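You operate a simulated robot arm through the tools that you are given. There is no shell and no other tool. Be economical: measure what you need, move in short steps, check, and stop when the job is done.

You run a simulated two-armed robot. Do the job below in one go: nothing can be reset, and whatever is moved stays where it is left.

## Task
Load the open crate: medium box in, lid on, air pumped to green, crate shut, both catches fastened.
Fine: each tile stays in its insert and box.
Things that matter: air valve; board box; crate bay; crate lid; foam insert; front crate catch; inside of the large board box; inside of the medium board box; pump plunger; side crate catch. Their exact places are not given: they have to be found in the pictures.

Only the result counts: the job must be done as asked and must still hold three seconds after the hand-in. Knocking over, shifting, dropping, spilling or breaking anything else fails it. A push-on lid holds only when it is set on centred and level and pressed home; a screw cap is set on level and turned clockwise until tight.

## Robot
Two 7-joint arms with two-finger parallel grippers on one trunk, on a base that drives. Base frame: it is fixed to the floor where the robot stands at the start and does not move with it; the origin is under the middle of the robot, x ahead of it, y to its left, z up; the surface under the hand at the start is at about z = 0.9. Lengths are in m, angles in degrees, forces in N, time in s.
The left shoulder is at the start at [0.05, 0.177, 1.204], the right one opposite. With the tool pointing down near the work surface each hand reaches from about 0.22 to 0.7 m from the robot's upright axis, wherever it stands, measured 20 degrees to its own side. Places, roughly: air valve [0.5, 0.3, 0.9]; crate bay [0.7, 0.8, 0.7]; crate lid [0.9, 0.8, 1]; front crate catch [0.9, 0.9, 1.1]; inside of the large board box [0.7, -0.3, 0.9]; inside of the medium board box [0.7, -0.1, 0.9]; pump plunger [0.6, 0.2, 1.1]; side crate catch [0.9, 0.7, 0.9]. Payload 3.43 kg a hand.
The tool frame of a hand sits at the grasp point between the pads (the TCP): z along the fingers, y along the line on which they close. The tips reach 0.034 m beyond it. The gripper opens to 0.128 m. The fingers are 0.024 m wide and 0.012 m thick; the gripper's body (0.048 by 0.13 m) begins 0.096 m behind the TCP.
Orientation is that of the tool frame in the base frame, as a unit quaternion [x, y, z, w]. With the fingers straight down and closing along the base's y, the tool's x points along the base's -x, its y along +y and its z along -z.

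## Interface
- The arms move only by the tool step_arm. It takes "left_motion", "right_motion" or both (then of equal length, played together; a hand with none holds still); each is a list of rows, each a list of 7 numbers: the shift along the tool's x, y, z in units of 150 mm (1.0 is 150 mm), then the turn, a rotation vector about the tool's x, y, z in units of 45 degrees (1.0 is 45 degrees), then the closure, from 0 (fully open) to 1 (shut). In form: [[tx, ty, tz, rx, ry, rz, gripper], ...]. A call has 1 to 20 rows; each row is the pose to reach, as a shift and turn from the pose commanded when the call began, along the tool's axes at that moment. A call with a number of a shift or a turn outside -1 to 1 is refused whole. A row lasts 0.2 s, in which the tool goes at most 0.05 m and 8.6 degrees; a call with a longer step from one row to the next is refused whole, and so is a gripper value outside its range. A pose out of reach is approached as far as the arm can. The call stops where the force on the tool passes 90 N (or 10 N more than at its start, if that is more) or the arm is blocked; 0.2 s more then pass. The fingers move at their own pace (about 0.108 m/s each) and stop on an object; they squeeze with about 30 N. The grip force told is the motor's: it shows also when the fingers shut on nothing. Time passes only in rows, and 0.2 s behind the last, so rows that repeat a pose let the fingers close. It gives the time, the measured TCP pose, the force on the tool (base axes), the opening and the grip force at its end, in the units of the frame above (readings bear some noise), with the torque about the TCP (base axes, N m) and any sound that the robot's microphone picked up.
- Cameras (640 x 400 px; columns grow to the right, rows downward): "scene" is now at [0.1561, 0.0228, 1.3678]; the picture's right is [0.21, -0.98, 0.00], its down [-0.62, -0.14, -0.77] and it looks along [0.75, 0.16, -0.64] (base axes); focal length 241 px, centre (320, 200). "left" rides on the left gripper at [0.076, 0.011, -0.16] in its tool frame; the picture's right is [-0.15, 0.99, 0.00], its down [-0.88, -0.13, -0.46] and it looks along [-0.45, -0.07, 0.89] (tool axes); focal length 234 px, centre (320, 200). "right" rides on the right gripper at [0.076, -0.011, -0.16] in its tool frame; the picture's right is [0.15, 0.99, 0.00], its down [-0.88, 0.13, -0.46] and it looks along [-0.45, 0.07, 0.89] (tool axes); focal length 234 px, centre (320, 200).
- capture(camera): a new picture of that camera. The clock stands still meanwhile.
- raise_lower(by): slides the trunk up (or, below 0, down) by that many m; the arms and the scene camera ride with it, the base frame stays. It gives what a move gives, with no picture.
- base_move(legs): drives the robot by 1 to 6 legs, each [ahead, turn to the left] in m and degrees, along the robot's own axes; the way and the turn of a leg run together, so that a leg with both is an arc; at most 1.5 m and 180 degrees a leg. The arms and the cameras ride along, it lands a little off, and it stops where it bumps. It gives what a move gives.
- head_to(pan, tilt): turns the head with the scene camera to pan (to the left, within 80 degrees either way) and tilt (down, from -29 to 69), counted from straight ahead of the robot. It gives what a move gives.
- point_at(camera, pixels): for up to 12 pixels [column, row] of the newest picture of that camera ("zoom" is the newest enlarged one), the place [x, y, z] in the base frame of the surface seen there, good to about 0.003 m, but the place of the scene camera against the robot may be out by one fixed shift of up to 0.012 m in any direction. The clock stands still meanwhile.
- inspect(camera, box): a new picture of the part [left, top, right, bottom] of that camera's present view, enlarged. The clock stands still meanwhile.
- finish_job(): hands the job in; it is judged then, once.

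Work in short steps. Measure before you move; look again where a grasp or a placing could have gone wrong, and mend it. You have 80 turns and 70 pictures in all, those below and enlarged ones among them. Open the grippers and draw the arms clear of the work before you hand the job in, unless the task says otherwise; then end with one line.

The tools are called after "Call:" by a JSON object that holds its "api" and its "payload". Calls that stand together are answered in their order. step_arm: Moves the arms, as the interface text tells. Its arguments: {"type":"object","properties":{"left_motion":{"type":"array","items":{"type":"array","items":{"type":"number"}}},"right_motion":{"type":"array","items":{"type":"array","items":{"type":"number"}}}},"required":[]} The other tools are called the same way: raise_lower (by) slides the trunk up or down; base_move (legs) drives the base; head_to (pan, tilt) turns the head that bears the scene camera; capture (camera) takes a picture; point_at (camera, pixels) gives the place of the surface under pixels of a picture; inspect (camera, box) takes an enlarged picture of a part of a camera's view; finish_job () hands the job in.

At the start:

```text
clock: 0.0
left_tool_pos: [0.4613, 0.4005, 1.0005]
left_tool_rot: [0.0, 1.0, -0.001, 0.001]
left_force: [0.5, 1.0, -0.1]
left_torque: [0.04, -0.01, 0.01]
left_grip_width: 0.1282
left_gripper_force: 0.1
right_tool_pos: [0.4975, -0.1246, 1.0002]
right_tool_rot: [0.0, 1.0, 0.0, 0.0]
right_force: [-0.1, 0.2, -0.5]
right_torque: [0.01, -0.01, 0.0]
right_grip_width: 0.1276
right_gripper_force: 0.0
trunk travel left (down, up): [-0.375, 0.026]
robot x, y, heading: [0.0016, -0.0046, -0.0]
head pan, tilt: [12.3, 39.5]
```

scene: 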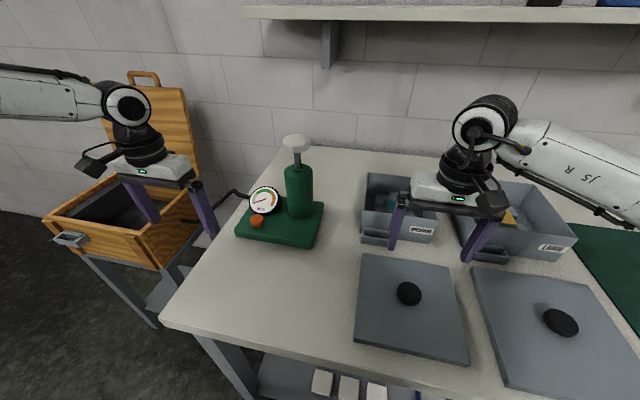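
right: 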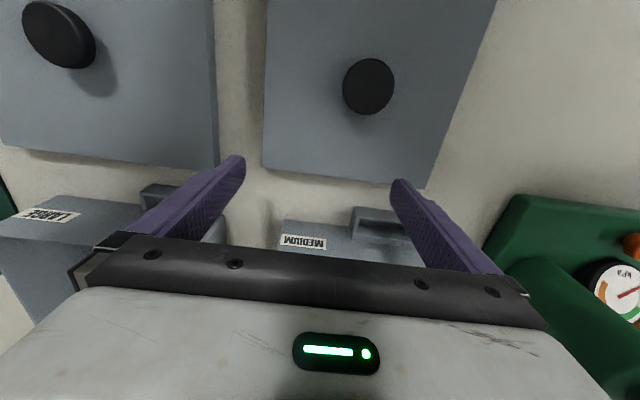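
left: 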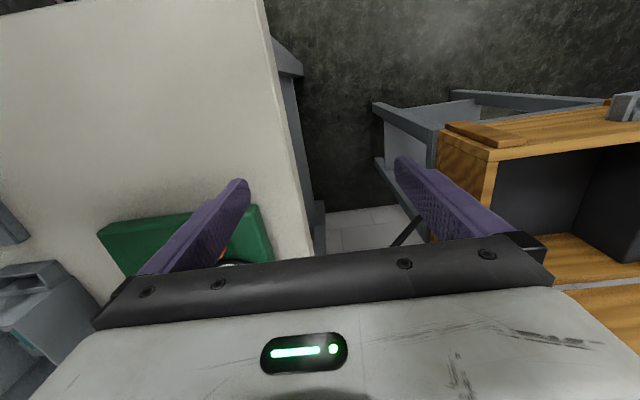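

The start pictures show the pump around (300,195), the crate at left, and the medium box at (400,205). I take closer looks at each.

Call:
{"api": "inspect", "payload": {"camera": "scene", "box": [340, 150, 500, 250]}}

Call:
{"api": "inspect", "payload": {"camera": "scene", "box": [220, 120, 348, 260]}}

Call:
{"api": "head_to", "payload": {"pan": 45, "tilt": 40}}

Call:
{"api": "capture", "payload": {"camera": "scene"}}

```text
4.00 times, centred on (420, 200) of scene
```

zoom: 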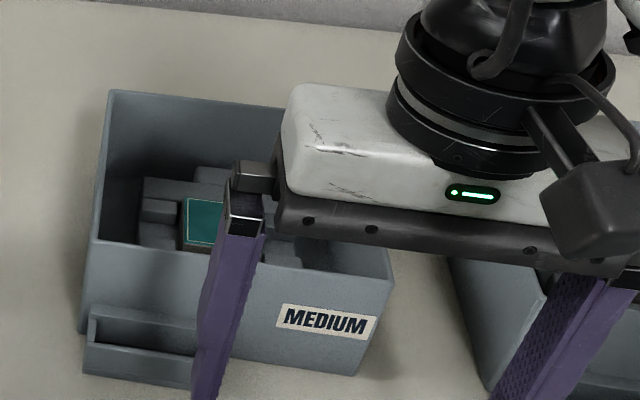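

```text
2.86 times, centred on (284, 190) of scene
```

zoom: 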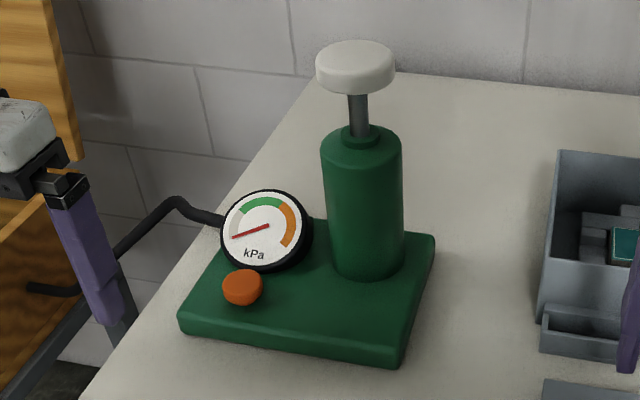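

```text
clock: 1.0
left_tool_pos: [0.4616, 0.3992, 1.0]
left_tool_rot: [0.0, 1.0, 0.0, 0.0]
left_force: [-0.8, 0.0, 0.0]
left_torque: [0.02, 0.01, 0.0]
left_grip_width: 0.1281
left_gripper_force: 0.1
right_tool_pos: [0.4975, -0.125, 0.9997]
right_tool_rot: [0.001, 1.0, -0.001, -0.001]
right_force: [-0.6, 0.4, -0.2]
right_torque: [-0.01, 0.0, 0.02]
right_grip_width: 0.1281
right_gripper_force: 0.0
trunk travel left (down, up): [-0.375, 0.026]
robot x, y, heading: [0.0028, 0.0009, 0.1]
head pan, tilt: [45.0, 40.0]
```

```text
64 pictures are left
```

scene: 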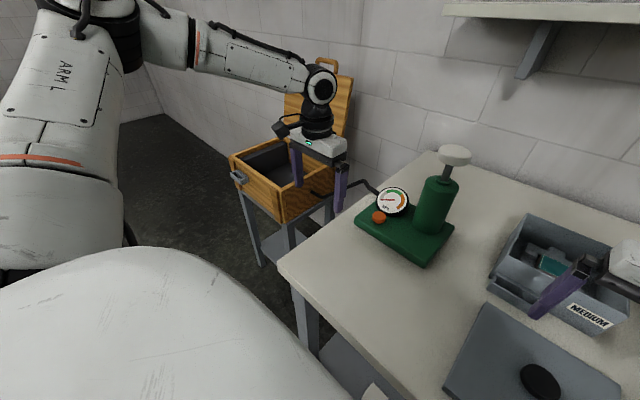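

The right hand hides the boxes and the left hand hides the crate. I draw both arms aside and look again.

Call:
{"api": "step_arm", "payload": {"right_motion": [[0.2, -0.2, -0.1, 0, 0, 0, 0], [0.4, -0.4, -0.3, 0, 0, 0, 0], [0.6, -0.6, -0.4, 0, 0, 0, 0], [0.8, -0.8, -0.5, 0, 0, 0, 0], [1, -1, -0.6, 0, 0, 0, 0]], "left_motion": [[0.25, 0, 0, 0, 0, 0, 0], [0.5, 0.1, 0, 0, 0, 0, 0], [0.75, 0.2, 0, 0, 0, 0, 0], [1, 0.3, 0, 0, 0, 0, 0], [1, 0.4, 0, 0, 0, 0, 0]]}}

Call:
{"api": "capture", "payload": {"camera": "scene"}}

Call:
{"api": "inspect", "payload": {"camera": "scene", "box": [190, 40, 390, 240]}}

```text
refused: row 2 steps farther than a row can; nothing moved
```

```text
63 pictures are left
```

scene: 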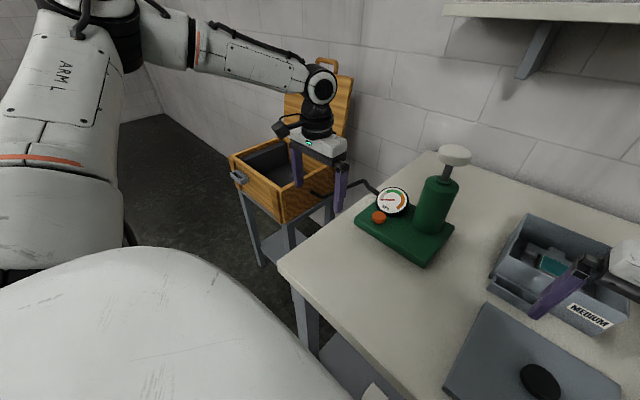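

```text
2.00 times, centred on (290, 140) of scene
```

zoom: 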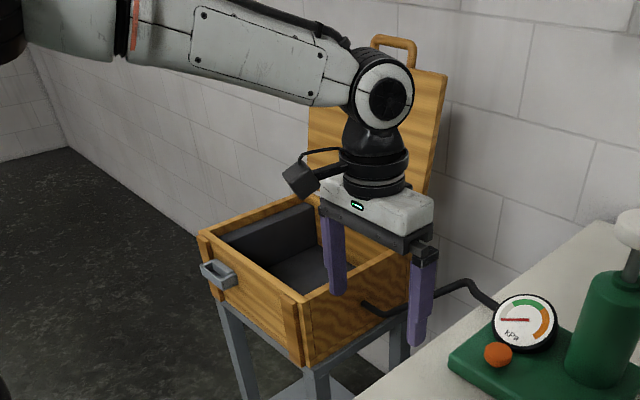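

Step too long; I redo it with smaller rows and look afterwards.

Call:
{"api": "step_arm", "payload": {"right_motion": [[0, 0, -0.3, 0, 0, 0, 0], [0.2, -0.2, -0.4, 0, 0, 0, 0], [0.4, -0.4, -0.5, 0, 0, 0, 0], [0.6, -0.6, -0.6, 0, 0, 0, 0], [0.8, -0.8, -0.6, 0, 0, 0, 0], [1, -1, -0.6, 0, 0, 0, 0]], "left_motion": [[0.2, 0, 0, 0, 0, 0, 0], [0.4, 0.1, 0, 0, 0, 0, 0], [0.6, 0.2, 0, 0, 0, 0, 0], [0.8, 0.3, 0, 0, 0, 0, 0], [1, 0.4, 0, 0, 0, 0, 0], [1, 0.4, 0, 0, 0, 0, 0]]}}

Call:
{"api": "inspect", "payload": {"camera": "scene", "box": [190, 40, 390, 240]}}

Call:
{"api": "head_to", "payload": {"pan": 0, "tilt": 45}}

Call:
{"api": "capture", "payload": {"camera": "scene"}}

```text
clock: 2.4
left_tool_pos: [0.3114, 0.4611, 1.0032]
left_tool_rot: [0.0, 1.0, 0.0, 0.0]
left_force: [1.7, -0.8, 0.1]
left_torque: [-0.03, -0.02, 0.0]
left_grip_width: 0.1279
left_gripper_force: 0.1
right_tool_pos: [0.3467, -0.2771, 1.0913]
right_tool_rot: [0.0, 1.0, 0.0, 0.0]
right_force: [0.5, -0.7, -0.4]
right_torque: [-0.01, 0.01, 0.01]
right_grip_width: 0.128
right_gripper_force: 0.0
trunk travel left (down, up): [-0.375, 0.026]
robot x, y, heading: [0.0019, -0.0026, -0.2]
head pan, tilt: [45.0, 40.0]
```

```text
2.00 times, centred on (290, 140) of scene
```

zoom: 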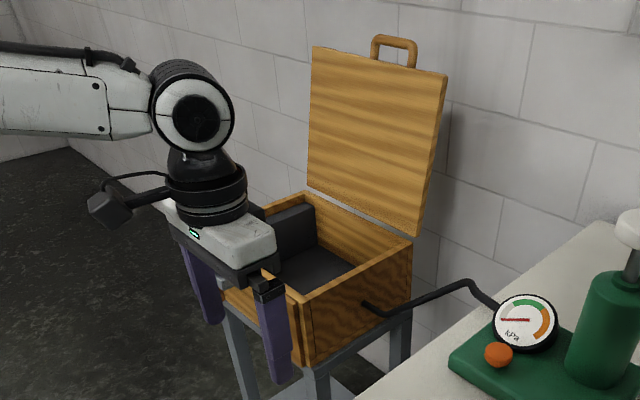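

```text
clock: 3.5
left_tool_pos: [0.311, 0.4604, 1.0036]
left_tool_rot: [0.0, 1.0, 0.0, 0.0]
left_force: [0.6, 1.2, 0.3]
left_torque: [0.03, 0.0, -0.01]
left_grip_width: 0.1279
left_gripper_force: 0.0
right_tool_pos: [0.3491, -0.276, 1.0915]
right_tool_rot: [0.0, 1.0, 0.0, -0.001]
right_force: [0.1, -0.2, 0.1]
right_torque: [-0.02, 0.02, 0.0]
right_grip_width: 0.1281
right_gripper_force: 0.2
trunk travel left (down, up): [-0.375, 0.026]
robot x, y, heading: [0.0038, 0.0007, 0.2]
head pan, tilt: [0.0, 45.0]
```

```text
60 pictures are left
```

scene: 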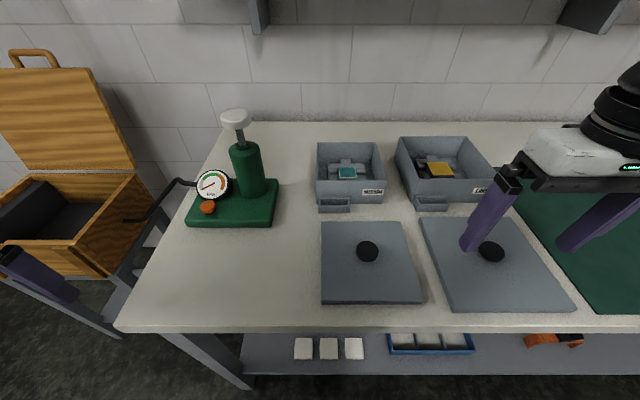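

Clear view now. I measure the medium box (around (350,175)), the lid in front (370,260), the pump, and enlarge the box.

Call:
{"api": "point_at", "payload": {"camera": "scene", "pixels": [[318, 144], [380, 144], [386, 180], [317, 181], [322, 224], [404, 222], [421, 301], [322, 303], [367, 247], [236, 116], [208, 208], [335, 203]]}}

Call:
{"api": "inspect", "payload": {"camera": "scene", "box": [300, 130, 420, 220]}}

Call:
{"api": "inspect", "payload": {"camera": "scene", "box": [310, 210, 450, 320]}}

```text
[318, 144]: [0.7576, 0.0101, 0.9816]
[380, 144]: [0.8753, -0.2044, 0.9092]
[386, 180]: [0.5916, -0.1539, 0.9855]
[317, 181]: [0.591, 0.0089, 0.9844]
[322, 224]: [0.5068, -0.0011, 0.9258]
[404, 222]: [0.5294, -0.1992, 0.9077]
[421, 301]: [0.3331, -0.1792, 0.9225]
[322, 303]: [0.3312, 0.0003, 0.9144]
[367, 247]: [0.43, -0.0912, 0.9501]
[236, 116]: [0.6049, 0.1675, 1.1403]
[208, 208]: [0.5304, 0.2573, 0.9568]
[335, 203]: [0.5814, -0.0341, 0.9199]
```

```text
4.44 times, centred on (360, 175) of scene
```

zoom: 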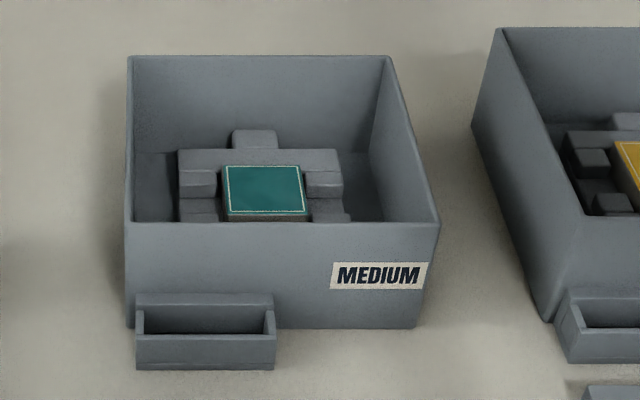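

```text
3.64 times, centred on (380, 265) of scene
```

zoom: 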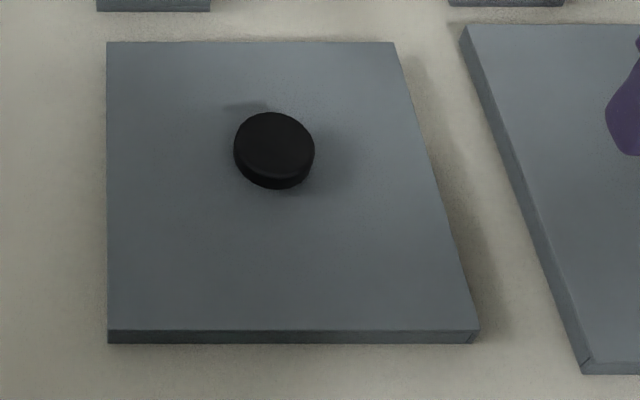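

The box is about 0.165 m square (x 0.59–0.76, y −0.155–0.01, rim z≈0.985), the lid is centred at about (0.42,−0.09). Now I look at the crate and the table edge.

Call:
{"api": "head_to", "payload": {"pan": 38, "tilt": 35}}

Call:
{"api": "step_arm", "payload": {"left_motion": [[0, 0, -0.3, 0, 0, 0, 0], [0, 0, -0.6, 0, 0, 0, 0], [0, 0.0, -0.9, 0, 0, 0, 0], [0, 0.3, -1, 0, 0, 0, 0], [0, 0.6, -1, 0, 0, 0, 0]]}}

Call:
{"api": "capture", "payload": {"camera": "scene"}}

```text
clock: 4.5
left_tool_pos: [0.3111, 0.4609, 1.0035]
left_tool_rot: [0.0, 1.0, 0.0, 0.0]
left_force: [-0.4, -0.2, 0.0]
left_torque: [0.02, -0.02, 0.0]
left_grip_width: 0.1282
left_gripper_force: 0.1
right_tool_pos: [0.3481, -0.2754, 1.0908]
right_tool_rot: [0.0, 1.0, 0.001, 0.0]
right_force: [0.7, -0.3, -0.8]
right_torque: [-0.01, 0.02, 0.02]
right_grip_width: 0.1279
right_gripper_force: 0.1
trunk travel left (down, up): [-0.375, 0.026]
robot x, y, heading: [0.0006, -0.0045, -0.1]
head pan, tilt: [38.0, 35.0]
```

```text
clock: 5.7
left_tool_pos: [0.309, 0.5535, 1.1508]
left_tool_rot: [0.001, 1.0, -0.001, 0.0]
left_force: [0.2, 0.5, 0.4]
left_torque: [-0.02, -0.02, 0.0]
left_grip_width: 0.128
left_gripper_force: 0.0
right_tool_pos: [0.3477, -0.2761, 1.0905]
right_tool_rot: [0.0, 1.0, 0.001, 0.0]
right_force: [0.4, 0.5, -0.4]
right_torque: [0.0, 0.01, 0.03]
right_grip_width: 0.128
right_gripper_force: 0.1
trunk travel left (down, up): [-0.375, 0.026]
robot x, y, heading: [0.0026, 0.0022, -0.0]
head pan, tilt: [38.0, 35.0]
```

```text
57 pictures are left
```

scene: 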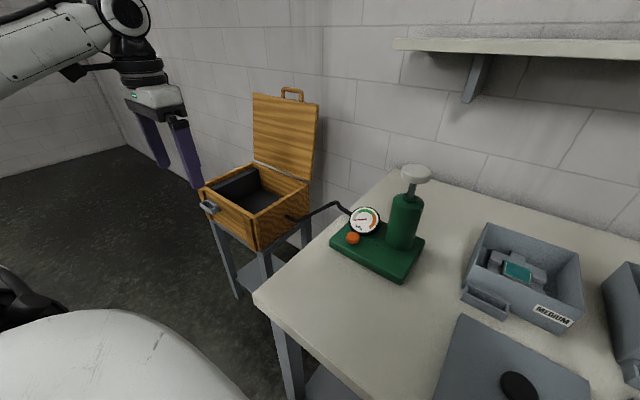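

Crate at (255,205) fully visible. I enlarge it and measure corners.

Call:
{"api": "inspect", "payload": {"camera": "scene", "box": [190, 70, 350, 260]}}

Call:
{"api": "point_at", "payload": {"camera": "scene", "pixels": [[200, 189], [258, 214], [309, 185], [252, 164], [254, 94], [318, 108], [316, 177], [290, 91], [210, 206], [255, 198], [254, 296], [236, 186]]}}

```text
2.11 times, centred on (270, 165) of scene
```

zoom: 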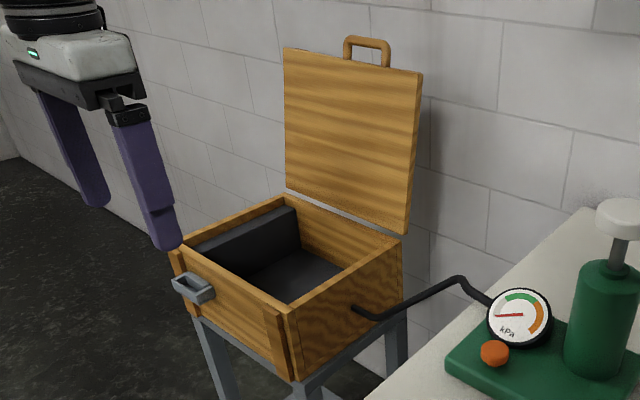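

```text
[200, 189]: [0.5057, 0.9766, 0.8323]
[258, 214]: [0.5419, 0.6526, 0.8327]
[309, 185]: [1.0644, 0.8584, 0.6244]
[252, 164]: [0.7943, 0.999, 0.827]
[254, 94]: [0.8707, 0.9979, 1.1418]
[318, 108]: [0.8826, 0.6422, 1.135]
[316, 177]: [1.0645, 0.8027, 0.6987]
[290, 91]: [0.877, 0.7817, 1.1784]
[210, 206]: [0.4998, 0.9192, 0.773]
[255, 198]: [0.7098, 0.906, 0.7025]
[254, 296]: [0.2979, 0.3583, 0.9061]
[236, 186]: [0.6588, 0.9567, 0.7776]
```

Crate: front x≈0.51, sides y≈0.65–0.98, rim z≈0.83, floor z≈0.70, black cushion on the far-left side. Plan: carry the unlidded box two-handed by its left and right walls. First I bring both hands in front of the box.

Call:
{"api": "step_arm", "payload": {"left_motion": [[0, -0.3, 0, 0, 0, 0, 0], [0, -0.6, 0, 0, 0, 0, 0], [0, -0.9, 0, 0, 0, 0, 0], [0, -1, 0, 0, 0, 0, 0]]}}

Call:
{"api": "step_arm", "payload": {"left_motion": [[0, -0.3, 0, 0, 0, 0, 0], [0, -0.6, 0, 0, 0, 0, 0], [0, -0.9, 0, 0, 0, 0, 0], [0, -1, 0, 0, 0, 0, 0]]}}

Call:
{"api": "step_arm", "payload": {"left_motion": [[0, -0.3, 0, 0, 0, 0, 0], [0, -0.6, 0, 0, 0, 0, 0], [0, -0.9, 0, 0, 0, 0, 0], [0, -1, 0, 0, 0, 0, 0]], "right_motion": [[-0.2, 0, 0, 0, 0, 0, 0], [-0.4, 0, 0, 0, 0, 0, 0], [-0.6, 0, 0, 0, 0, 0, 0], [-0.8, 0.1, 0, 0, 0, 0, 0]]}}

Call:
{"api": "step_arm", "payload": {"left_motion": [[-0.3, -0.1, 0, 0, 0, 0, 0], [-0.6, -0.2, 0, 0, 0, 0, 0], [-0.9, -0.3, 0, 0, 0, 0, 0], [-1, -0.3, 0, 0, 0, 0, 0]]}}

Call:
{"api": "head_to", "payload": {"pan": 0, "tilt": 40}}

Call:
{"api": "capture", "payload": {"camera": "scene"}}

Call:
{"api": "capture", "payload": {"camera": "left"}}

```text
clock: 6.7
left_tool_pos: [0.3083, 0.3992, 1.1473]
left_tool_rot: [0.0, 1.0, 0.0, 0.0]
left_force: [-0.9, 0.2, -0.8]
left_torque: [-0.01, 0.03, -0.02]
left_grip_width: 0.128
left_gripper_force: 0.0
right_tool_pos: [0.3482, -0.2762, 1.0903]
right_tool_rot: [0.0, 1.0, -0.001, -0.001]
right_force: [0.1, 0.0, 0.8]
right_torque: [0.02, 0.0, 0.04]
right_grip_width: 0.128
right_gripper_force: 0.0
trunk travel left (down, up): [-0.375, 0.026]
robot x, y, heading: [0.0013, 0.0008, 0.0]
head pan, tilt: [38.0, 35.0]
```

```text
clock: 7.7
left_tool_pos: [0.3117, 0.2511, 1.1515]
left_tool_rot: [-0.001, 1.0, 0.0, 0.0]
left_force: [-0.3, 0.0, 0.4]
left_torque: [0.01, -0.01, -0.03]
left_grip_width: 0.1276
left_gripper_force: 0.0
right_tool_pos: [0.3471, -0.2767, 1.0911]
right_tool_rot: [0.0, 1.0, 0.0, 0.0]
right_force: [-0.5, -0.1, -0.1]
right_torque: [0.0, 0.0, 0.0]
right_grip_width: 0.128
right_gripper_force: 0.1
trunk travel left (down, up): [-0.375, 0.026]
robot x, y, heading: [0.0005, 0.002, 0.2]
head pan, tilt: [38.0, 35.0]
```

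```text
clock: 8.7
left_tool_pos: [0.3139, 0.1021, 1.1505]
left_tool_rot: [0.0, 1.0, 0.0, 0.0]
left_force: [-0.1, -0.3, -0.3]
left_torque: [-0.03, 0.0, 0.01]
left_grip_width: 0.128
left_gripper_force: 0.1
right_tool_pos: [0.4693, -0.2587, 1.0913]
right_tool_rot: [0.0, 1.0, 0.0, 0.0]
right_force: [-0.4, 0.4, -0.9]
right_torque: [-0.03, -0.02, 0.02]
right_grip_width: 0.128
right_gripper_force: 0.1
trunk travel left (down, up): [-0.375, 0.026]
robot x, y, heading: [0.0015, 0.0, -0.1]
head pan, tilt: [38.0, 35.0]
```

```text
clock: 9.7
left_tool_pos: [0.4, 0.1254, 1.1539]
left_tool_rot: [0.0, 1.0, 0.0, 0.0]
left_force: [-0.1, -0.4, 0.6]
left_torque: [0.03, 0.01, 0.02]
left_grip_width: 0.1279
left_gripper_force: 0.0
left hand out of reach, approached as far as the arm can: row 1, 2, 3, 4
right_tool_pos: [0.4676, -0.2602, 1.0913]
right_tool_rot: [0.0, 1.0, -0.001, 0.0]
right_force: [-0.3, 0.1, 0.5]
right_torque: [0.01, -0.03, 0.0]
right_grip_width: 0.1279
right_gripper_force: 0.2
trunk travel left (down, up): [-0.375, 0.026]
robot x, y, heading: [-0.002, 0.0, -0.1]
head pan, tilt: [38.0, 35.0]
```

```text
clock: 10.8
left_tool_pos: [0.4006, 0.1242, 1.1546]
left_tool_rot: [0.0, 1.0, 0.0, 0.0]
left_force: [1.8, 0.0, -0.3]
left_torque: [-0.04, -0.01, 0.0]
left_grip_width: 0.1282
left_gripper_force: 0.1
right_tool_pos: [0.4679, -0.2599, 1.0915]
right_tool_rot: [0.001, 1.0, 0.0, -0.001]
right_force: [0.8, -0.1, -0.1]
right_torque: [0.06, 0.0, 0.02]
right_grip_width: 0.1281
right_gripper_force: 0.1
trunk travel left (down, up): [-0.375, 0.026]
robot x, y, heading: [0.0011, 0.0029, 0.3]
head pan, tilt: [0.0, 40.0]
```

```text
55 pictures are left
```

scene: 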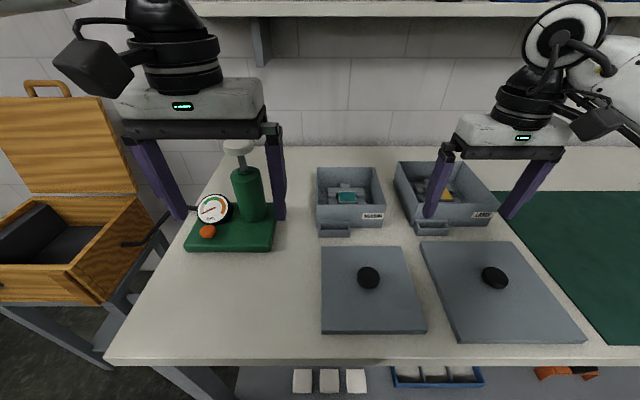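

```text
54 pictures are left
```

left: 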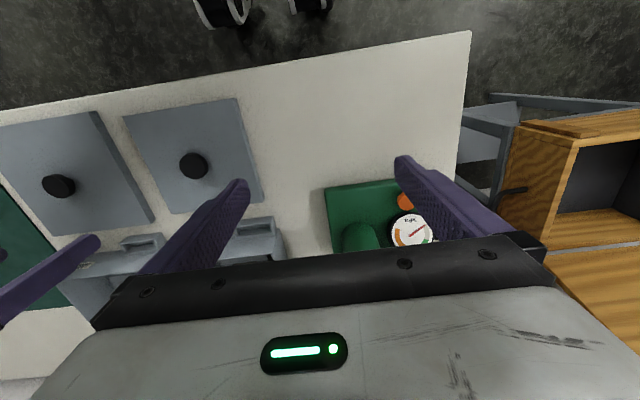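

The left hand cannot reach across. I withdraw it, and bring the right hand above the box front to look inside with its camera.

Call:
{"api": "step_arm", "payload": {"left_motion": [[0.3, 0, 0, 0, 0, 0, 0], [0.6, 0.2, 0, 0, 0, 0, 0], [0.9, 0.4, 0, 0, 0, 0, 0], [1, 0.6, 0, 0, 0, 0, 0], [1, 0.8, 0, 0, 0, 0, 0], [1, 1, 0, 0, 0, 0, 0]], "right_motion": [[0, 0.3, -0.1, 0, 0, 0.18, 0], [0, 0.6, -0.2, 0, 0, 0.36, 0], [0, 0.9, -0.3, 0, 0, 0.54, 0], [-0.2, 1, -0.4, 0, 0, 0.72, 0], [-0.4, 1, -0.4, 0, 0, 0.9, 0], [-0.5, 1, -0.4, 0, 0, 1, 0]]}}

Call:
{"api": "step_arm", "payload": {"right_motion": [[0, 0, 0, 0, 0, 0.18, 0], [0, 0, 0, 0, 0, 0.36, 0], [0, 0, 0, 0, 0, 0.54, 0], [0, 0, 0, 0, 0, 0.72, 0], [0, 0, 0, 0, 0, 0.9, 0], [0, 0, 0, 0, 0, 1, 0]]}}

Call:
{"api": "capture", "payload": {"camera": "right"}}

```text
refused: row 2 steps farther than a row can; nothing moved
```

```text
clock: 12.2
left_tool_pos: [0.4, 0.1235, 1.1547]
left_tool_rot: [0.0, 1.0, 0.0, -0.001]
left_force: [0.2, -1.3, 0.1]
left_torque: [-0.02, 0.0, 0.02]
left_grip_width: 0.1283
left_gripper_force: 0.1
right_tool_pos: [0.4678, -0.2599, 1.0888]
right_tool_rot: [0.383, 0.924, 0.001, 0.0]
right_force: [-0.1, -1.0, -0.3]
right_torque: [-0.02, 0.02, 0.05]
right_grip_width: 0.1277
right_gripper_force: 0.0
trunk travel left (down, up): [-0.375, 0.026]
robot x, y, heading: [-0.0003, 0.0017, 0.1]
head pan, tilt: [0.0, 40.0]
```

```text
53 pictures are left
```

right: 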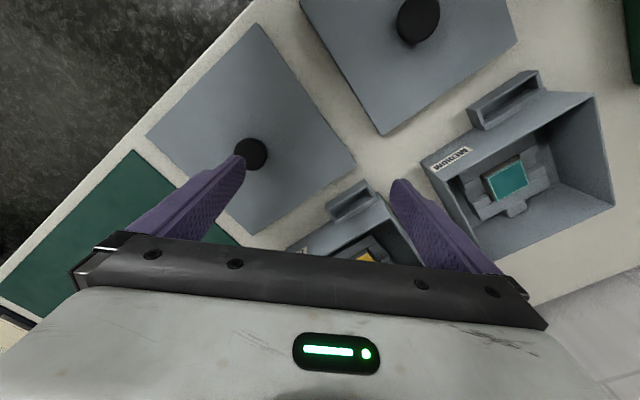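

The view shows the medium box at (520,180). I measure its rim and the insert with this wrist camera.

Call:
{"api": "point_at", "payload": {"camera": "right", "pixels": [[423, 163], [592, 96], [613, 206], [508, 133], [506, 180], [516, 209], [484, 207], [545, 175], [440, 180], [575, 165], [505, 97], [525, 225]]}}

Call:
{"api": "inspect", "payload": {"camera": "right", "box": [400, 60, 640, 280]}}

```text
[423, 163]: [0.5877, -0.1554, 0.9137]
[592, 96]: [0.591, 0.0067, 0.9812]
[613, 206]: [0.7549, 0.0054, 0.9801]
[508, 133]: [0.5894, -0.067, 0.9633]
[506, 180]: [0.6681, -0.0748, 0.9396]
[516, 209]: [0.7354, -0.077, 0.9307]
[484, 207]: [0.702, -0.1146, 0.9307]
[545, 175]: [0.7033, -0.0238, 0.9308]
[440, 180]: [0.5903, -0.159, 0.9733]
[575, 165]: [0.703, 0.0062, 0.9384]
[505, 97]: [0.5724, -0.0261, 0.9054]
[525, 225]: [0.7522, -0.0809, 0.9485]
```

```text
1.82 times, centred on (520, 170) of right
```

zoom: 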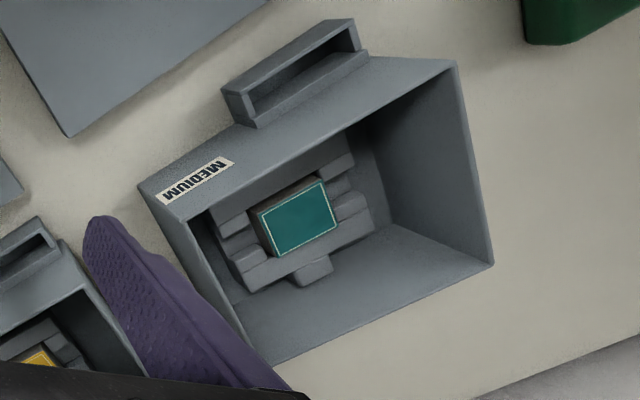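

The insert top is z≈0.931 and tile top ≈0.94, rim ≈0.982. I will grip the front wall (x≈0.59) centred in y, fingertips staying above the insert. I turn the right hand another 45° while moving over, and withdraw the left.

Call:
{"api": "step_arm", "payload": {"left_motion": [[0.3, 0, 0, 0, 0, 0, 0], [0.6, 0.1, 0, 0, 0, 0, 0], [0.8, 0.3, 0, 0, 0, 0, 0], [0.9, 0.6, 0, 0, 0, 0, 0], [1, 0.8, 0, 0, 0, 0, 0], [1, 1, 0, 0, 0, 0, 0]], "right_motion": [[0.1, 0.1, 0, 0, 0, 0.17, 0], [0.2, 0.2, 0, 0, 0, 0.34, 0], [0.3, 0.3, 0, 0, 0, 0.51, 0], [0.45, 0.45, 0, 0, 0, 0.68, 0], [0.6, 0.6, 0, 0, 0, 0.84, 0], [0.7, 0.7, 0, 0, 0, 1, 0]]}}

Call:
{"api": "step_arm", "payload": {"right_motion": [[0.1, 0.3, 0, 0, 0, 0, 0.4], [0.2, 0.6, 0, 0, 0, 0, 0.6], [0.25, 0.83, 0, 0, 0, 0, 0.65], [0.25, 0.83, 0, 0, 0, 0, 0.65]]}}

Call:
{"api": "capture", "payload": {"camera": "scene"}}

Call:
{"api": "capture", "payload": {"camera": "right"}}

```text
clock: 13.6
left_tool_pos: [0.2522, 0.2767, 1.15]
left_tool_rot: [0.0, 1.0, -0.001, -0.001]
left_force: [-0.8, 0.0, 0.5]
left_torque: [-0.03, -0.02, 0.02]
left_grip_width: 0.128
left_gripper_force: 0.1
right_tool_pos: [0.4695, -0.1097, 1.0911]
right_tool_rot: [0.707, 0.707, 0.0, 0.0]
right_force: [0.1, 1.1, 0.7]
right_torque: [-0.02, 0.01, 0.04]
right_grip_width: 0.128
right_gripper_force: 0.0
trunk travel left (down, up): [-0.375, 0.026]
robot x, y, heading: [-0.0014, -0.0023, -0.2]
head pan, tilt: [0.0, 40.0]
```

```text
clock: 14.6
left_tool_pos: [0.2527, 0.2762, 1.1525]
left_tool_rot: [0.001, 1.0, 0.0, 0.0]
left_force: [-0.7, -0.2, -0.1]
left_torque: [0.02, 0.0, 0.04]
left_grip_width: 0.1279
left_gripper_force: 0.1
right_tool_pos: [0.5949, -0.0769, 1.0912]
right_tool_rot: [0.706, 0.708, 0.0, 0.001]
right_force: [-1.4, 0.1, 0.0]
right_torque: [0.02, 0.02, 0.02]
right_grip_width: 0.0451
right_gripper_force: 0.1
trunk travel left (down, up): [-0.375, 0.026]
robot x, y, heading: [0.0008, -0.0017, -0.0]
head pan, tilt: [0.0, 40.0]
```

```text
51 pictures are left
```

scene: 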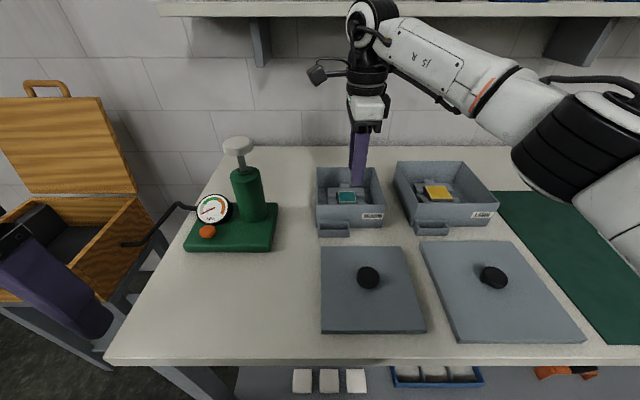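

```text
50 pictures are left
```

right: 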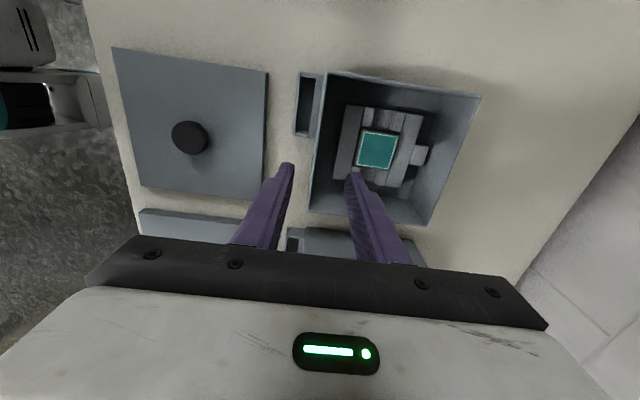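

Good view: the box's front wall lies between the fingers. I measure the front wall rim, insert edges, the lid and its knob.

Call:
{"api": "point_at", "payload": {"camera": "right", "pixels": [[325, 73], [480, 96], [433, 225], [318, 140], [322, 140], [345, 140], [372, 113], [308, 215], [189, 138], [112, 48], [268, 72], [262, 200]]}}

Call:
{"api": "inspect", "payload": {"camera": "right", "box": [260, 50, 500, 250]}}

```text
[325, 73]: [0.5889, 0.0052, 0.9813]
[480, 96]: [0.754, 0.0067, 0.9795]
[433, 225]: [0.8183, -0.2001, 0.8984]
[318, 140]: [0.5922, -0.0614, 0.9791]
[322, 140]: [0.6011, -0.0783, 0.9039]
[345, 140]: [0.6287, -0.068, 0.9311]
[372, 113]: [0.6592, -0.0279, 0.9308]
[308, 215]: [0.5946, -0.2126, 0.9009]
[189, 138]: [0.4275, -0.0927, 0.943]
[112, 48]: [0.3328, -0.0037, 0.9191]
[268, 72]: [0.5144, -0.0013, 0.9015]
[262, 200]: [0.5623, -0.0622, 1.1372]
```

```text
2.00 times, centred on (380, 150) of right
```

zoom: 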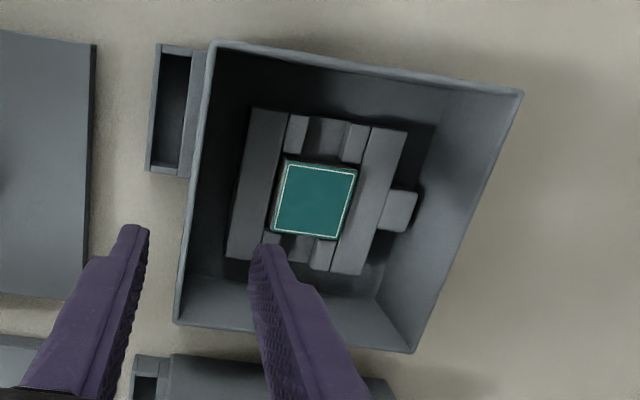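

Wall x≈0.592, insert begins x≈0.622, pocket reaches y≈−0.07. I go down at y≈−0.088 with fingers 0.03 apart, TCP z≈0.958.

Call:
{"api": "step_arm", "payload": {"right_motion": [[-0.073, -0.02, 0.1, 0, 0, 0, 0.766], [-0.073, -0.02, 0.35, 0, 0, 0, 0.766], [-0.073, -0.02, 0.6, 0, 0, 0, 0.766], [-0.073, -0.02, 0.8, 0, 0, 0, 0.766], [-0.073, -0.02, 0.887, 0, 0, 0, 0.766], [-0.073, -0.02, 0.887, 0, 0, 0, 0.766]]}}

Call:
{"api": "capture", "payload": {"camera": "right"}}

```text
clock: 16.0
left_tool_pos: [0.2505, 0.276, 1.1523]
left_tool_rot: [0.0, 1.0, 0.001, 0.001]
left_force: [-0.2, -0.2, 0.2]
left_torque: [0.01, 0.03, 0.0]
left_grip_width: 0.128
left_gripper_force: 0.1
right_tool_pos: [0.5889, -0.0847, 0.9595]
right_tool_rot: [0.708, 0.707, 0.003, 0.001]
right_force: [1.3, -3.1, 20.6]
right_torque: [0.16, 0.32, 0.16]
right_grip_width: 0.0292
right_gripper_force: 0.1
trunk travel left (down, up): [-0.375, 0.026]
robot x, y, heading: [-0.0002, 0.0021, -0.1]
head pan, tilt: [0.0, 40.0]
```

```text
48 pictures are left
```

right: 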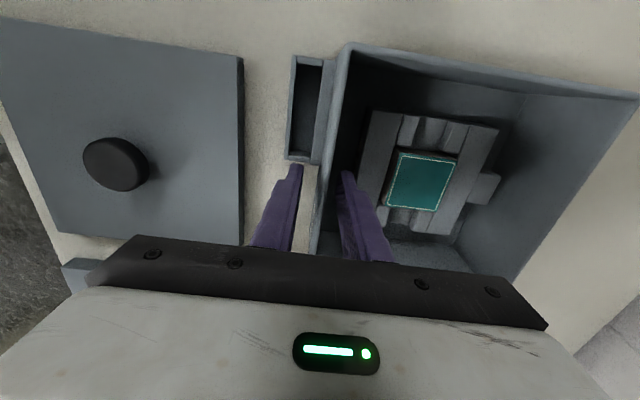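

A 20 N upward contact: the outer finger touches the pocket end probably. I lift 8 mm and shift 8 mm to −y.

Call:
{"api": "step_arm", "payload": {"right_motion": [[0, 0, -0.06, 0, 0, 0, 0.766], [-0.07, 0.015, -0.06, 0, 0, 0, 0.766], [-0.07, 0.015, -0.06, 0, 0, 0, 0.766]]}}

Call:
{"api": "inspect", "payload": {"camera": "right", "box": [240, 30, 440, 270]}}

```text
clock: 16.8
left_tool_pos: [0.2521, 0.2748, 1.1516]
left_tool_rot: [0.0, 1.0, 0.0, 0.0]
left_force: [0.0, -0.9, 0.3]
left_torque: [0.03, 0.0, 0.03]
left_grip_width: 0.128
left_gripper_force: 0.1
right_tool_pos: [0.5923, -0.0958, 0.966]
right_tool_rot: [0.707, 0.707, 0.0, 0.0]
right_force: [0.3, -0.4, 0.4]
right_torque: [-0.05, -0.01, -0.03]
right_grip_width: 0.0297
right_gripper_force: 0.0
trunk travel left (down, up): [-0.375, 0.026]
robot x, y, heading: [-0.0021, 0.0003, -0.1]
head pan, tilt: [0.0, 40.0]
```

```text
1.67 times, centred on (340, 150) of right
```

zoom: 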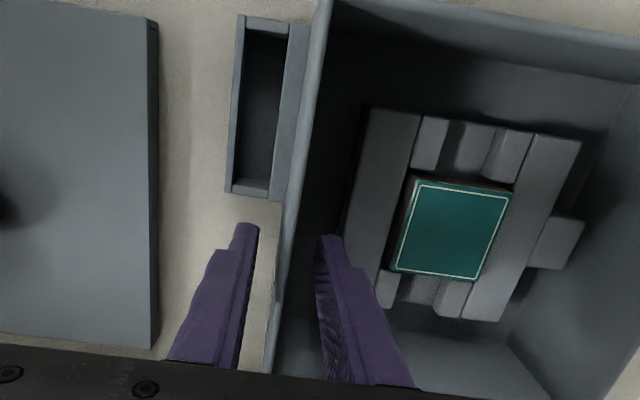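

Free now. I lower 8 mm, close on the wall, then lift 2 cm and check weight.

Call:
{"api": "step_arm", "payload": {"right_motion": [[0, 0, 0.055, 0, 0, 0, 0.766], [0, 0, 0.055, 0, 0, 0, 1], [0, 0, 0.055, 0, 0, 0, 1], [0, 0, 0.055, 0, 0, 0, 1], [0, 0, 0.055, 0, 0, 0, 1]]}}

Call:
{"api": "step_arm", "payload": {"right_motion": [[0, 0, -0.05, 0, 0, 0, 1], [0, 0, -0.1, 0, 0, 0, 1], [0, 0, -0.15, 0, 0, 0, 1], [0, 0, -0.2, 0, 0, 0, 1], [0, 0, -0.2, 0, 0, 0, 1]]}}

Call:
{"api": "capture", "payload": {"camera": "scene"}}

```text
clock: 18.0
left_tool_pos: [0.2514, 0.2751, 1.1511]
left_tool_rot: [0.001, 1.0, 0.0, 0.001]
left_force: [0.5, 0.2, 0.0]
left_torque: [0.01, 0.01, 0.0]
left_grip_width: 0.128
left_gripper_force: 0.0
right_tool_pos: [0.5913, -0.0957, 0.9573]
right_tool_rot: [0.708, 0.707, 0.0, 0.0]
right_force: [0.3, 0.6, 1.0]
right_torque: [0.07, 0.07, 0.14]
right_grip_width: 0.0037
right_gripper_force: 30.1
trunk travel left (down, up): [-0.375, 0.026]
robot x, y, heading: [0.0019, 0.0004, 0.2]
head pan, tilt: [0.0, 40.0]
```

```text
clock: 19.2
left_tool_pos: [0.254, 0.2742, 1.1515]
left_tool_rot: [0.001, 1.0, 0.0, 0.001]
left_force: [0.2, 1.1, 0.0]
left_torque: [0.01, 0.01, 0.01]
left_grip_width: 0.128
left_gripper_force: 0.1
right_tool_pos: [0.5923, -0.096, 0.9865]
right_tool_rot: [0.707, 0.707, 0.0, 0.0]
right_force: [0.3, -0.3, -4.2]
right_torque: [-0.07, 0.3, 0.02]
right_grip_width: 0.0035
right_gripper_force: 30.0
trunk travel left (down, up): [-0.375, 0.026]
robot x, y, heading: [0.0007, 0.0034, 0.1]
head pan, tilt: [0.0, 40.0]
```

```text
46 pictures are left
```

scene: 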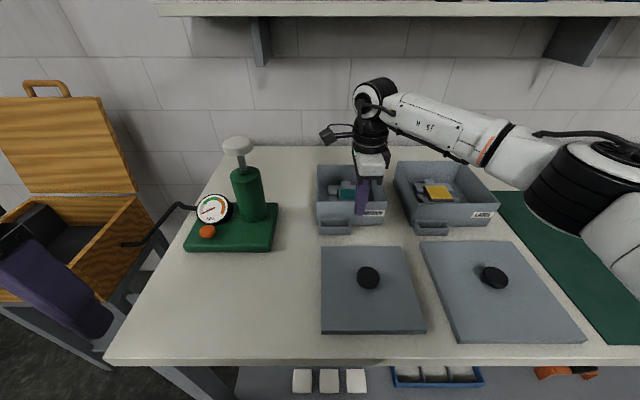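

Box held level, weight about 4.2 N. I raise it 12 cm and draw it in towards the robot.

Call:
{"api": "step_arm", "payload": {"right_motion": [[0, 0, -0.1, 0, 0, 0, 1], [0, 0, -0.25, 0, 0, 0, 1], [0, 0, -0.4, 0, 0, 0, 1], [0, 0, -0.55, 0, 0, 0, 1], [0, 0, -0.7, 0, 0, 0, 1], [0, 0, -0.8, 0, 0, 0, 1]]}}

Call:
{"api": "step_arm", "payload": {"right_motion": [[0, -0.1, 0, 0, 0, 0, 1], [-0.05, -0.25, 0, 0, 0, 0, 1], [-0.1, -0.4, 0, 0, 0, 0, 1], [-0.15, -0.55, 0, 0, 0, 0, 1], [-0.2, -0.7, 0, 0, 0, 0, 1], [-0.25, -0.85, 0, 0, 0, 0, 1], [-0.3, -1, 0, 0, 0, 0, 1]]}}

Call:
{"api": "step_arm", "payload": {"right_motion": [[0, -0.1, 0, 0, 0, 0, 1], [-0.05, -0.25, 0, 0, 0, 0, 1], [-0.1, -0.4, 0, 0, 0, 0, 1], [-0.15, -0.5, 0, 0, 0, 0, 1], [-0.2, -0.5, 0, 0, 0, 0, 1]]}}

Call:
{"api": "capture", "payload": {"camera": "scene"}}

```text
clock: 20.6
left_tool_pos: [0.2528, 0.2748, 1.151]
left_tool_rot: [0.001, 1.0, 0.0, 0.0]
left_force: [0.8, -0.3, -0.2]
left_torque: [0.03, -0.01, 0.02]
left_grip_width: 0.1281
left_gripper_force: 0.1
right_tool_pos: [0.5919, -0.096, 1.108]
right_tool_rot: [0.707, 0.707, 0.001, 0.0]
right_force: [0.6, -0.4, -3.8]
right_torque: [-0.07, 0.28, 0.0]
right_grip_width: 0.0039
right_gripper_force: 30.2
trunk travel left (down, up): [-0.375, 0.026]
robot x, y, heading: [-0.0035, -0.0031, -0.0]
head pan, tilt: [0.0, 40.0]
```

```text
clock: 22.2
left_tool_pos: [0.2521, 0.2757, 1.1511]
left_tool_rot: [0.0, 1.0, -0.001, 0.001]
left_force: [-0.2, 0.4, -0.7]
left_torque: [-0.01, 0.01, 0.04]
left_grip_width: 0.1283
left_gripper_force: 0.1
right_tool_pos: [0.4411, -0.1418, 1.1102]
right_tool_rot: [0.707, 0.707, 0.0, 0.0]
right_force: [0.2, 0.0, -4.3]
right_torque: [-0.07, 0.29, 0.02]
right_grip_width: 0.0035
right_gripper_force: 29.9
trunk travel left (down, up): [-0.375, 0.026]
robot x, y, heading: [0.0047, -0.0017, 0.0]
head pan, tilt: [0.0, 40.0]
```

```text
clock: 23.4
left_tool_pos: [0.2523, 0.2749, 1.1512]
left_tool_rot: [0.0, 1.0, 0.0, -0.001]
left_force: [-0.8, 0.0, -0.6]
left_torque: [0.0, -0.02, -0.01]
left_grip_width: 0.1283
left_gripper_force: 0.2
right_tool_pos: [0.3653, -0.1715, 1.1085]
right_tool_rot: [0.707, 0.707, 0.0, 0.0]
right_force: [0.4, -0.4, -3.3]
right_torque: [-0.09, 0.28, 0.0]
right_grip_width: 0.0036
right_gripper_force: 30.0
trunk travel left (down, up): [-0.375, 0.026]
robot x, y, heading: [-0.0025, -0.0038, -0.3]
head pan, tilt: [0.0, 40.0]
```

```text
45 pictures are left
```

scene: 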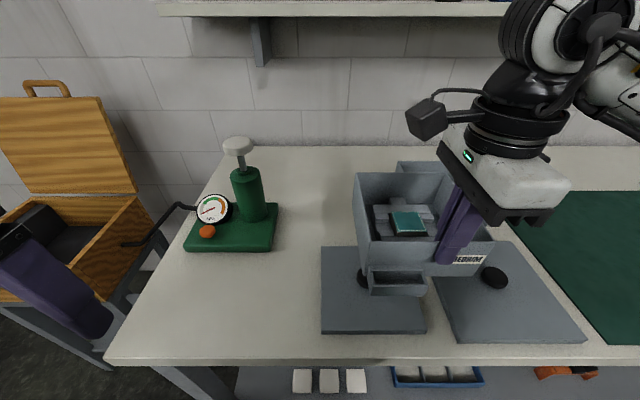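

Box secure. I back off 0.25 m, turn left, drive 0.92 m along and turn back to face the crate.

Call:
{"api": "base_move", "payload": {"legs": [[-0.25, 0], [0, 90], [0.92, 0], [0, -90]]}}

Call:
{"api": "head_to", "payload": {"pan": -12, "tilt": 35}}

Call:
{"api": "capture", "payload": {"camera": "scene"}}

```text
clock: 37.2
left_tool_pos: [0.0169, 1.1733, 1.1514]
left_tool_rot: [0.013, 1.0, 0.0, 0.0]
left_force: [0.3, -0.7, 1.2]
left_torque: [-0.04, -0.01, -0.01]
left_grip_width: 0.128
left_gripper_force: 0.1
right_tool_pos: [0.1179, 0.7234, 1.1089]
right_tool_rot: [0.715, 0.699, 0.0, 0.0]
right_force: [0.2, -1.1, -4.1]
right_torque: [-0.08, 0.3, -0.01]
right_grip_width: 0.0036
right_gripper_force: 29.7
trunk travel left (down, up): [-0.375, 0.026]
robot x, y, heading: [-0.2422, 0.9047, -1.5]
head pan, tilt: [0.0, 40.0]
```

```text
clock: 38.0
left_tool_pos: [0.0177, 1.1744, 1.1511]
left_tool_rot: [0.013, 1.0, 0.001, -0.001]
left_force: [-0.9, 0.1, 0.4]
left_torque: [-0.02, -0.04, -0.01]
left_grip_width: 0.128
left_gripper_force: 0.0
right_tool_pos: [0.1186, 0.7254, 1.108]
right_tool_rot: [0.716, 0.698, 0.0, 0.001]
right_force: [-1.7, 0.6, -4.2]
right_torque: [-0.08, 0.3, 0.0]
right_grip_width: 0.0035
right_gripper_force: 30.0
trunk travel left (down, up): [-0.375, 0.026]
robot x, y, heading: [-0.2433, 0.9039, -1.5]
head pan, tilt: [-12.0, 35.0]
```

```text
44 pictures are left
```

scene: 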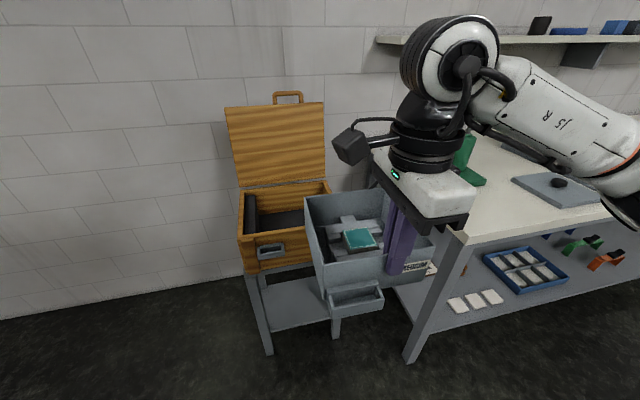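

The crate is ahead at (285,220). I correct the heading and move forward 0.2 m, then see the crate interior.

Call:
{"api": "base_move", "payload": {"legs": [[0.2, 1.5]]}}

Call:
{"api": "head_to", "payload": {"pan": -5, "tilt": 50}}

Call:
{"api": "capture", "payload": {"camera": "scene"}}

```text
clock: 39.5
left_tool_pos: [0.2006, 1.1782, 1.1506]
left_tool_rot: [-0.001, 1.0, 0.0, 0.0]
left_force: [-0.8, -0.3, 0.7]
left_torque: [0.0, 0.02, 0.0]
left_grip_width: 0.1281
left_gripper_force: 0.1
right_tool_pos: [0.3152, 0.7321, 1.1079]
right_tool_rot: [0.706, 0.708, -0.001, -0.001]
right_force: [0.7, -0.5, -4.6]
right_torque: [-0.11, 0.34, 0.02]
right_grip_width: 0.0036
right_gripper_force: 30.0
trunk travel left (down, up): [-0.375, 0.026]
robot x, y, heading: [-0.051, 0.9017, -0.1]
head pan, tilt: [-12.0, 35.0]
```

```text
clock: 40.3
left_tool_pos: [0.1983, 1.1782, 1.1502]
left_tool_rot: [-0.002, 1.0, 0.0, 0.0]
left_force: [0.2, 0.1, 1.3]
left_torque: [0.0, 0.03, -0.01]
left_grip_width: 0.1281
left_gripper_force: 0.0
right_tool_pos: [0.3143, 0.7322, 1.1094]
right_tool_rot: [0.706, 0.709, 0.0, 0.0]
right_force: [0.2, -0.8, -4.2]
right_torque: [-0.11, 0.29, -0.01]
right_grip_width: 0.004
right_gripper_force: 29.7
trunk travel left (down, up): [-0.375, 0.026]
robot x, y, heading: [-0.0529, 0.9026, 0.1]
head pan, tilt: [-5.0, 50.0]
```

```text
43 pictures are left
```

scene: 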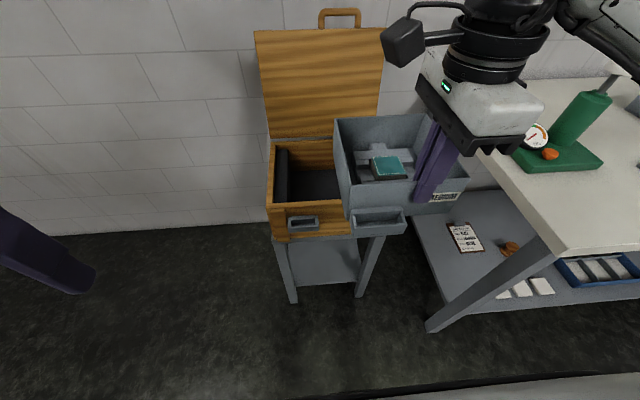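

I measure the crate's visible rim, cushion and floor from here.

Call:
{"api": "point_at", "payload": {"camera": "scene", "pixels": [[270, 208], [271, 142], [288, 152], [280, 180], [310, 185], [320, 204], [330, 141], [312, 160], [303, 222], [267, 60], [378, 60], [330, 178]]}}

Call:
{"api": "inspect", "payload": {"camera": "scene", "box": [250, 120, 410, 250]}}

```text
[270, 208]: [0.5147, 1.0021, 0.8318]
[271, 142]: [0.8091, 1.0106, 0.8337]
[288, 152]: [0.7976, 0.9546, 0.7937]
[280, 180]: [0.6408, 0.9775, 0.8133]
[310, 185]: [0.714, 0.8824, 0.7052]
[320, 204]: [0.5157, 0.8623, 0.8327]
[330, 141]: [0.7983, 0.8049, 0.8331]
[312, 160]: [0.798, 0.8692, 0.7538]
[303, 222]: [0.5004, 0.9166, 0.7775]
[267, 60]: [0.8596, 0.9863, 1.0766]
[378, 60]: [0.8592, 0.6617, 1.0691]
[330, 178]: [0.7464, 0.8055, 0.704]
```

```text
3.08 times, centred on (330, 185) of scene
```

zoom: 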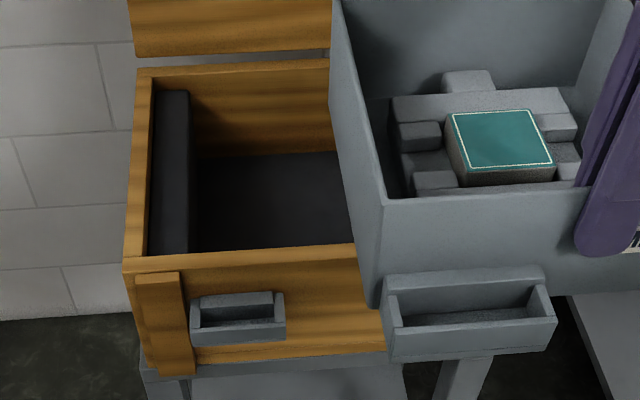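

The box hides the crate's right half. I swing the box 0.15 m to the right to see the whole bay.

Call:
{"api": "step_arm", "payload": {"right_motion": [[-0.1, 0, 0, 0, 0, 0, 1], [-0.25, 0, 0, 0, 0, 0, 1], [-0.4, 0, 0, 0, 0, 0, 1], [-0.55, 0, 0, 0, 0, 0, 1], [-0.7, 0, 0, 0, 0, 0, 1], [-0.85, 0, 0, 0, 0, 0, 1], [-1, 0, 0, 0, 0, 0, 1]]}}

Call:
{"api": "inspect", "payload": {"camera": "scene", "box": [250, 0, 450, 250]}}

```text
clock: 41.9
left_tool_pos: [0.1988, 1.1786, 1.1517]
left_tool_rot: [-0.001, 1.0, 0.0, 0.001]
left_force: [0.4, 0.1, 0.2]
left_torque: [-0.01, 0.0, 0.0]
left_grip_width: 0.1279
left_gripper_force: 0.0
right_tool_pos: [0.3137, 0.5792, 1.1092]
right_tool_rot: [0.706, 0.709, 0.001, 0.0]
right_force: [0.7, 0.2, -3.9]
right_torque: [-0.1, 0.3, -0.05]
right_grip_width: 0.0036
right_gripper_force: 30.3
trunk travel left (down, up): [-0.375, 0.026]
robot x, y, heading: [-0.0501, 0.9006, 0.2]
head pan, tilt: [-5.0, 50.0]
```

```text
1.60 times, centred on (350, 125) of scene
```

zoom: 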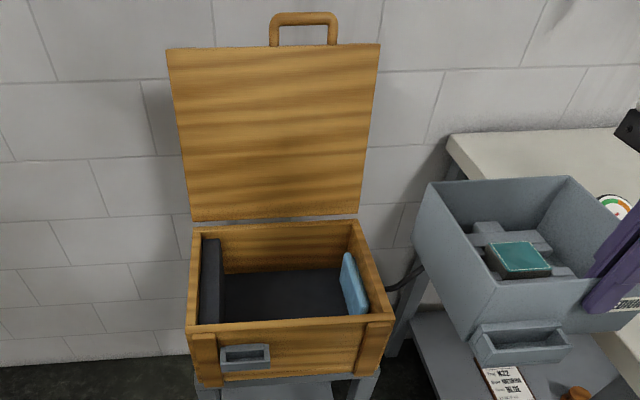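

Now the blue air cushion is visible on the right wall (353,285), a foam pad on the left. I measure the bay with the zoom picture.

Call:
{"api": "point_at", "payload": {"camera": "zoom", "pixels": [[344, 260], [366, 308], [350, 285], [220, 245], [222, 318], [275, 300], [340, 310], [350, 225], [393, 318], [205, 240], [368, 320], [240, 355]]}}

```text
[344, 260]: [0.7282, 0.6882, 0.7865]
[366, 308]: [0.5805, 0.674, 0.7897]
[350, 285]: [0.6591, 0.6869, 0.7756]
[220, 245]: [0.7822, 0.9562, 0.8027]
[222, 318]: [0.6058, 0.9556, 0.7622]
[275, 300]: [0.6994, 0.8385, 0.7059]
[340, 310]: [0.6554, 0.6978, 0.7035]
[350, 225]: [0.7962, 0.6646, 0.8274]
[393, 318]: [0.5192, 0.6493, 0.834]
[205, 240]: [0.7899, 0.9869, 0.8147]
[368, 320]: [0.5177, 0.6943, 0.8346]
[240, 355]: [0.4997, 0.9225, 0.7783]
```

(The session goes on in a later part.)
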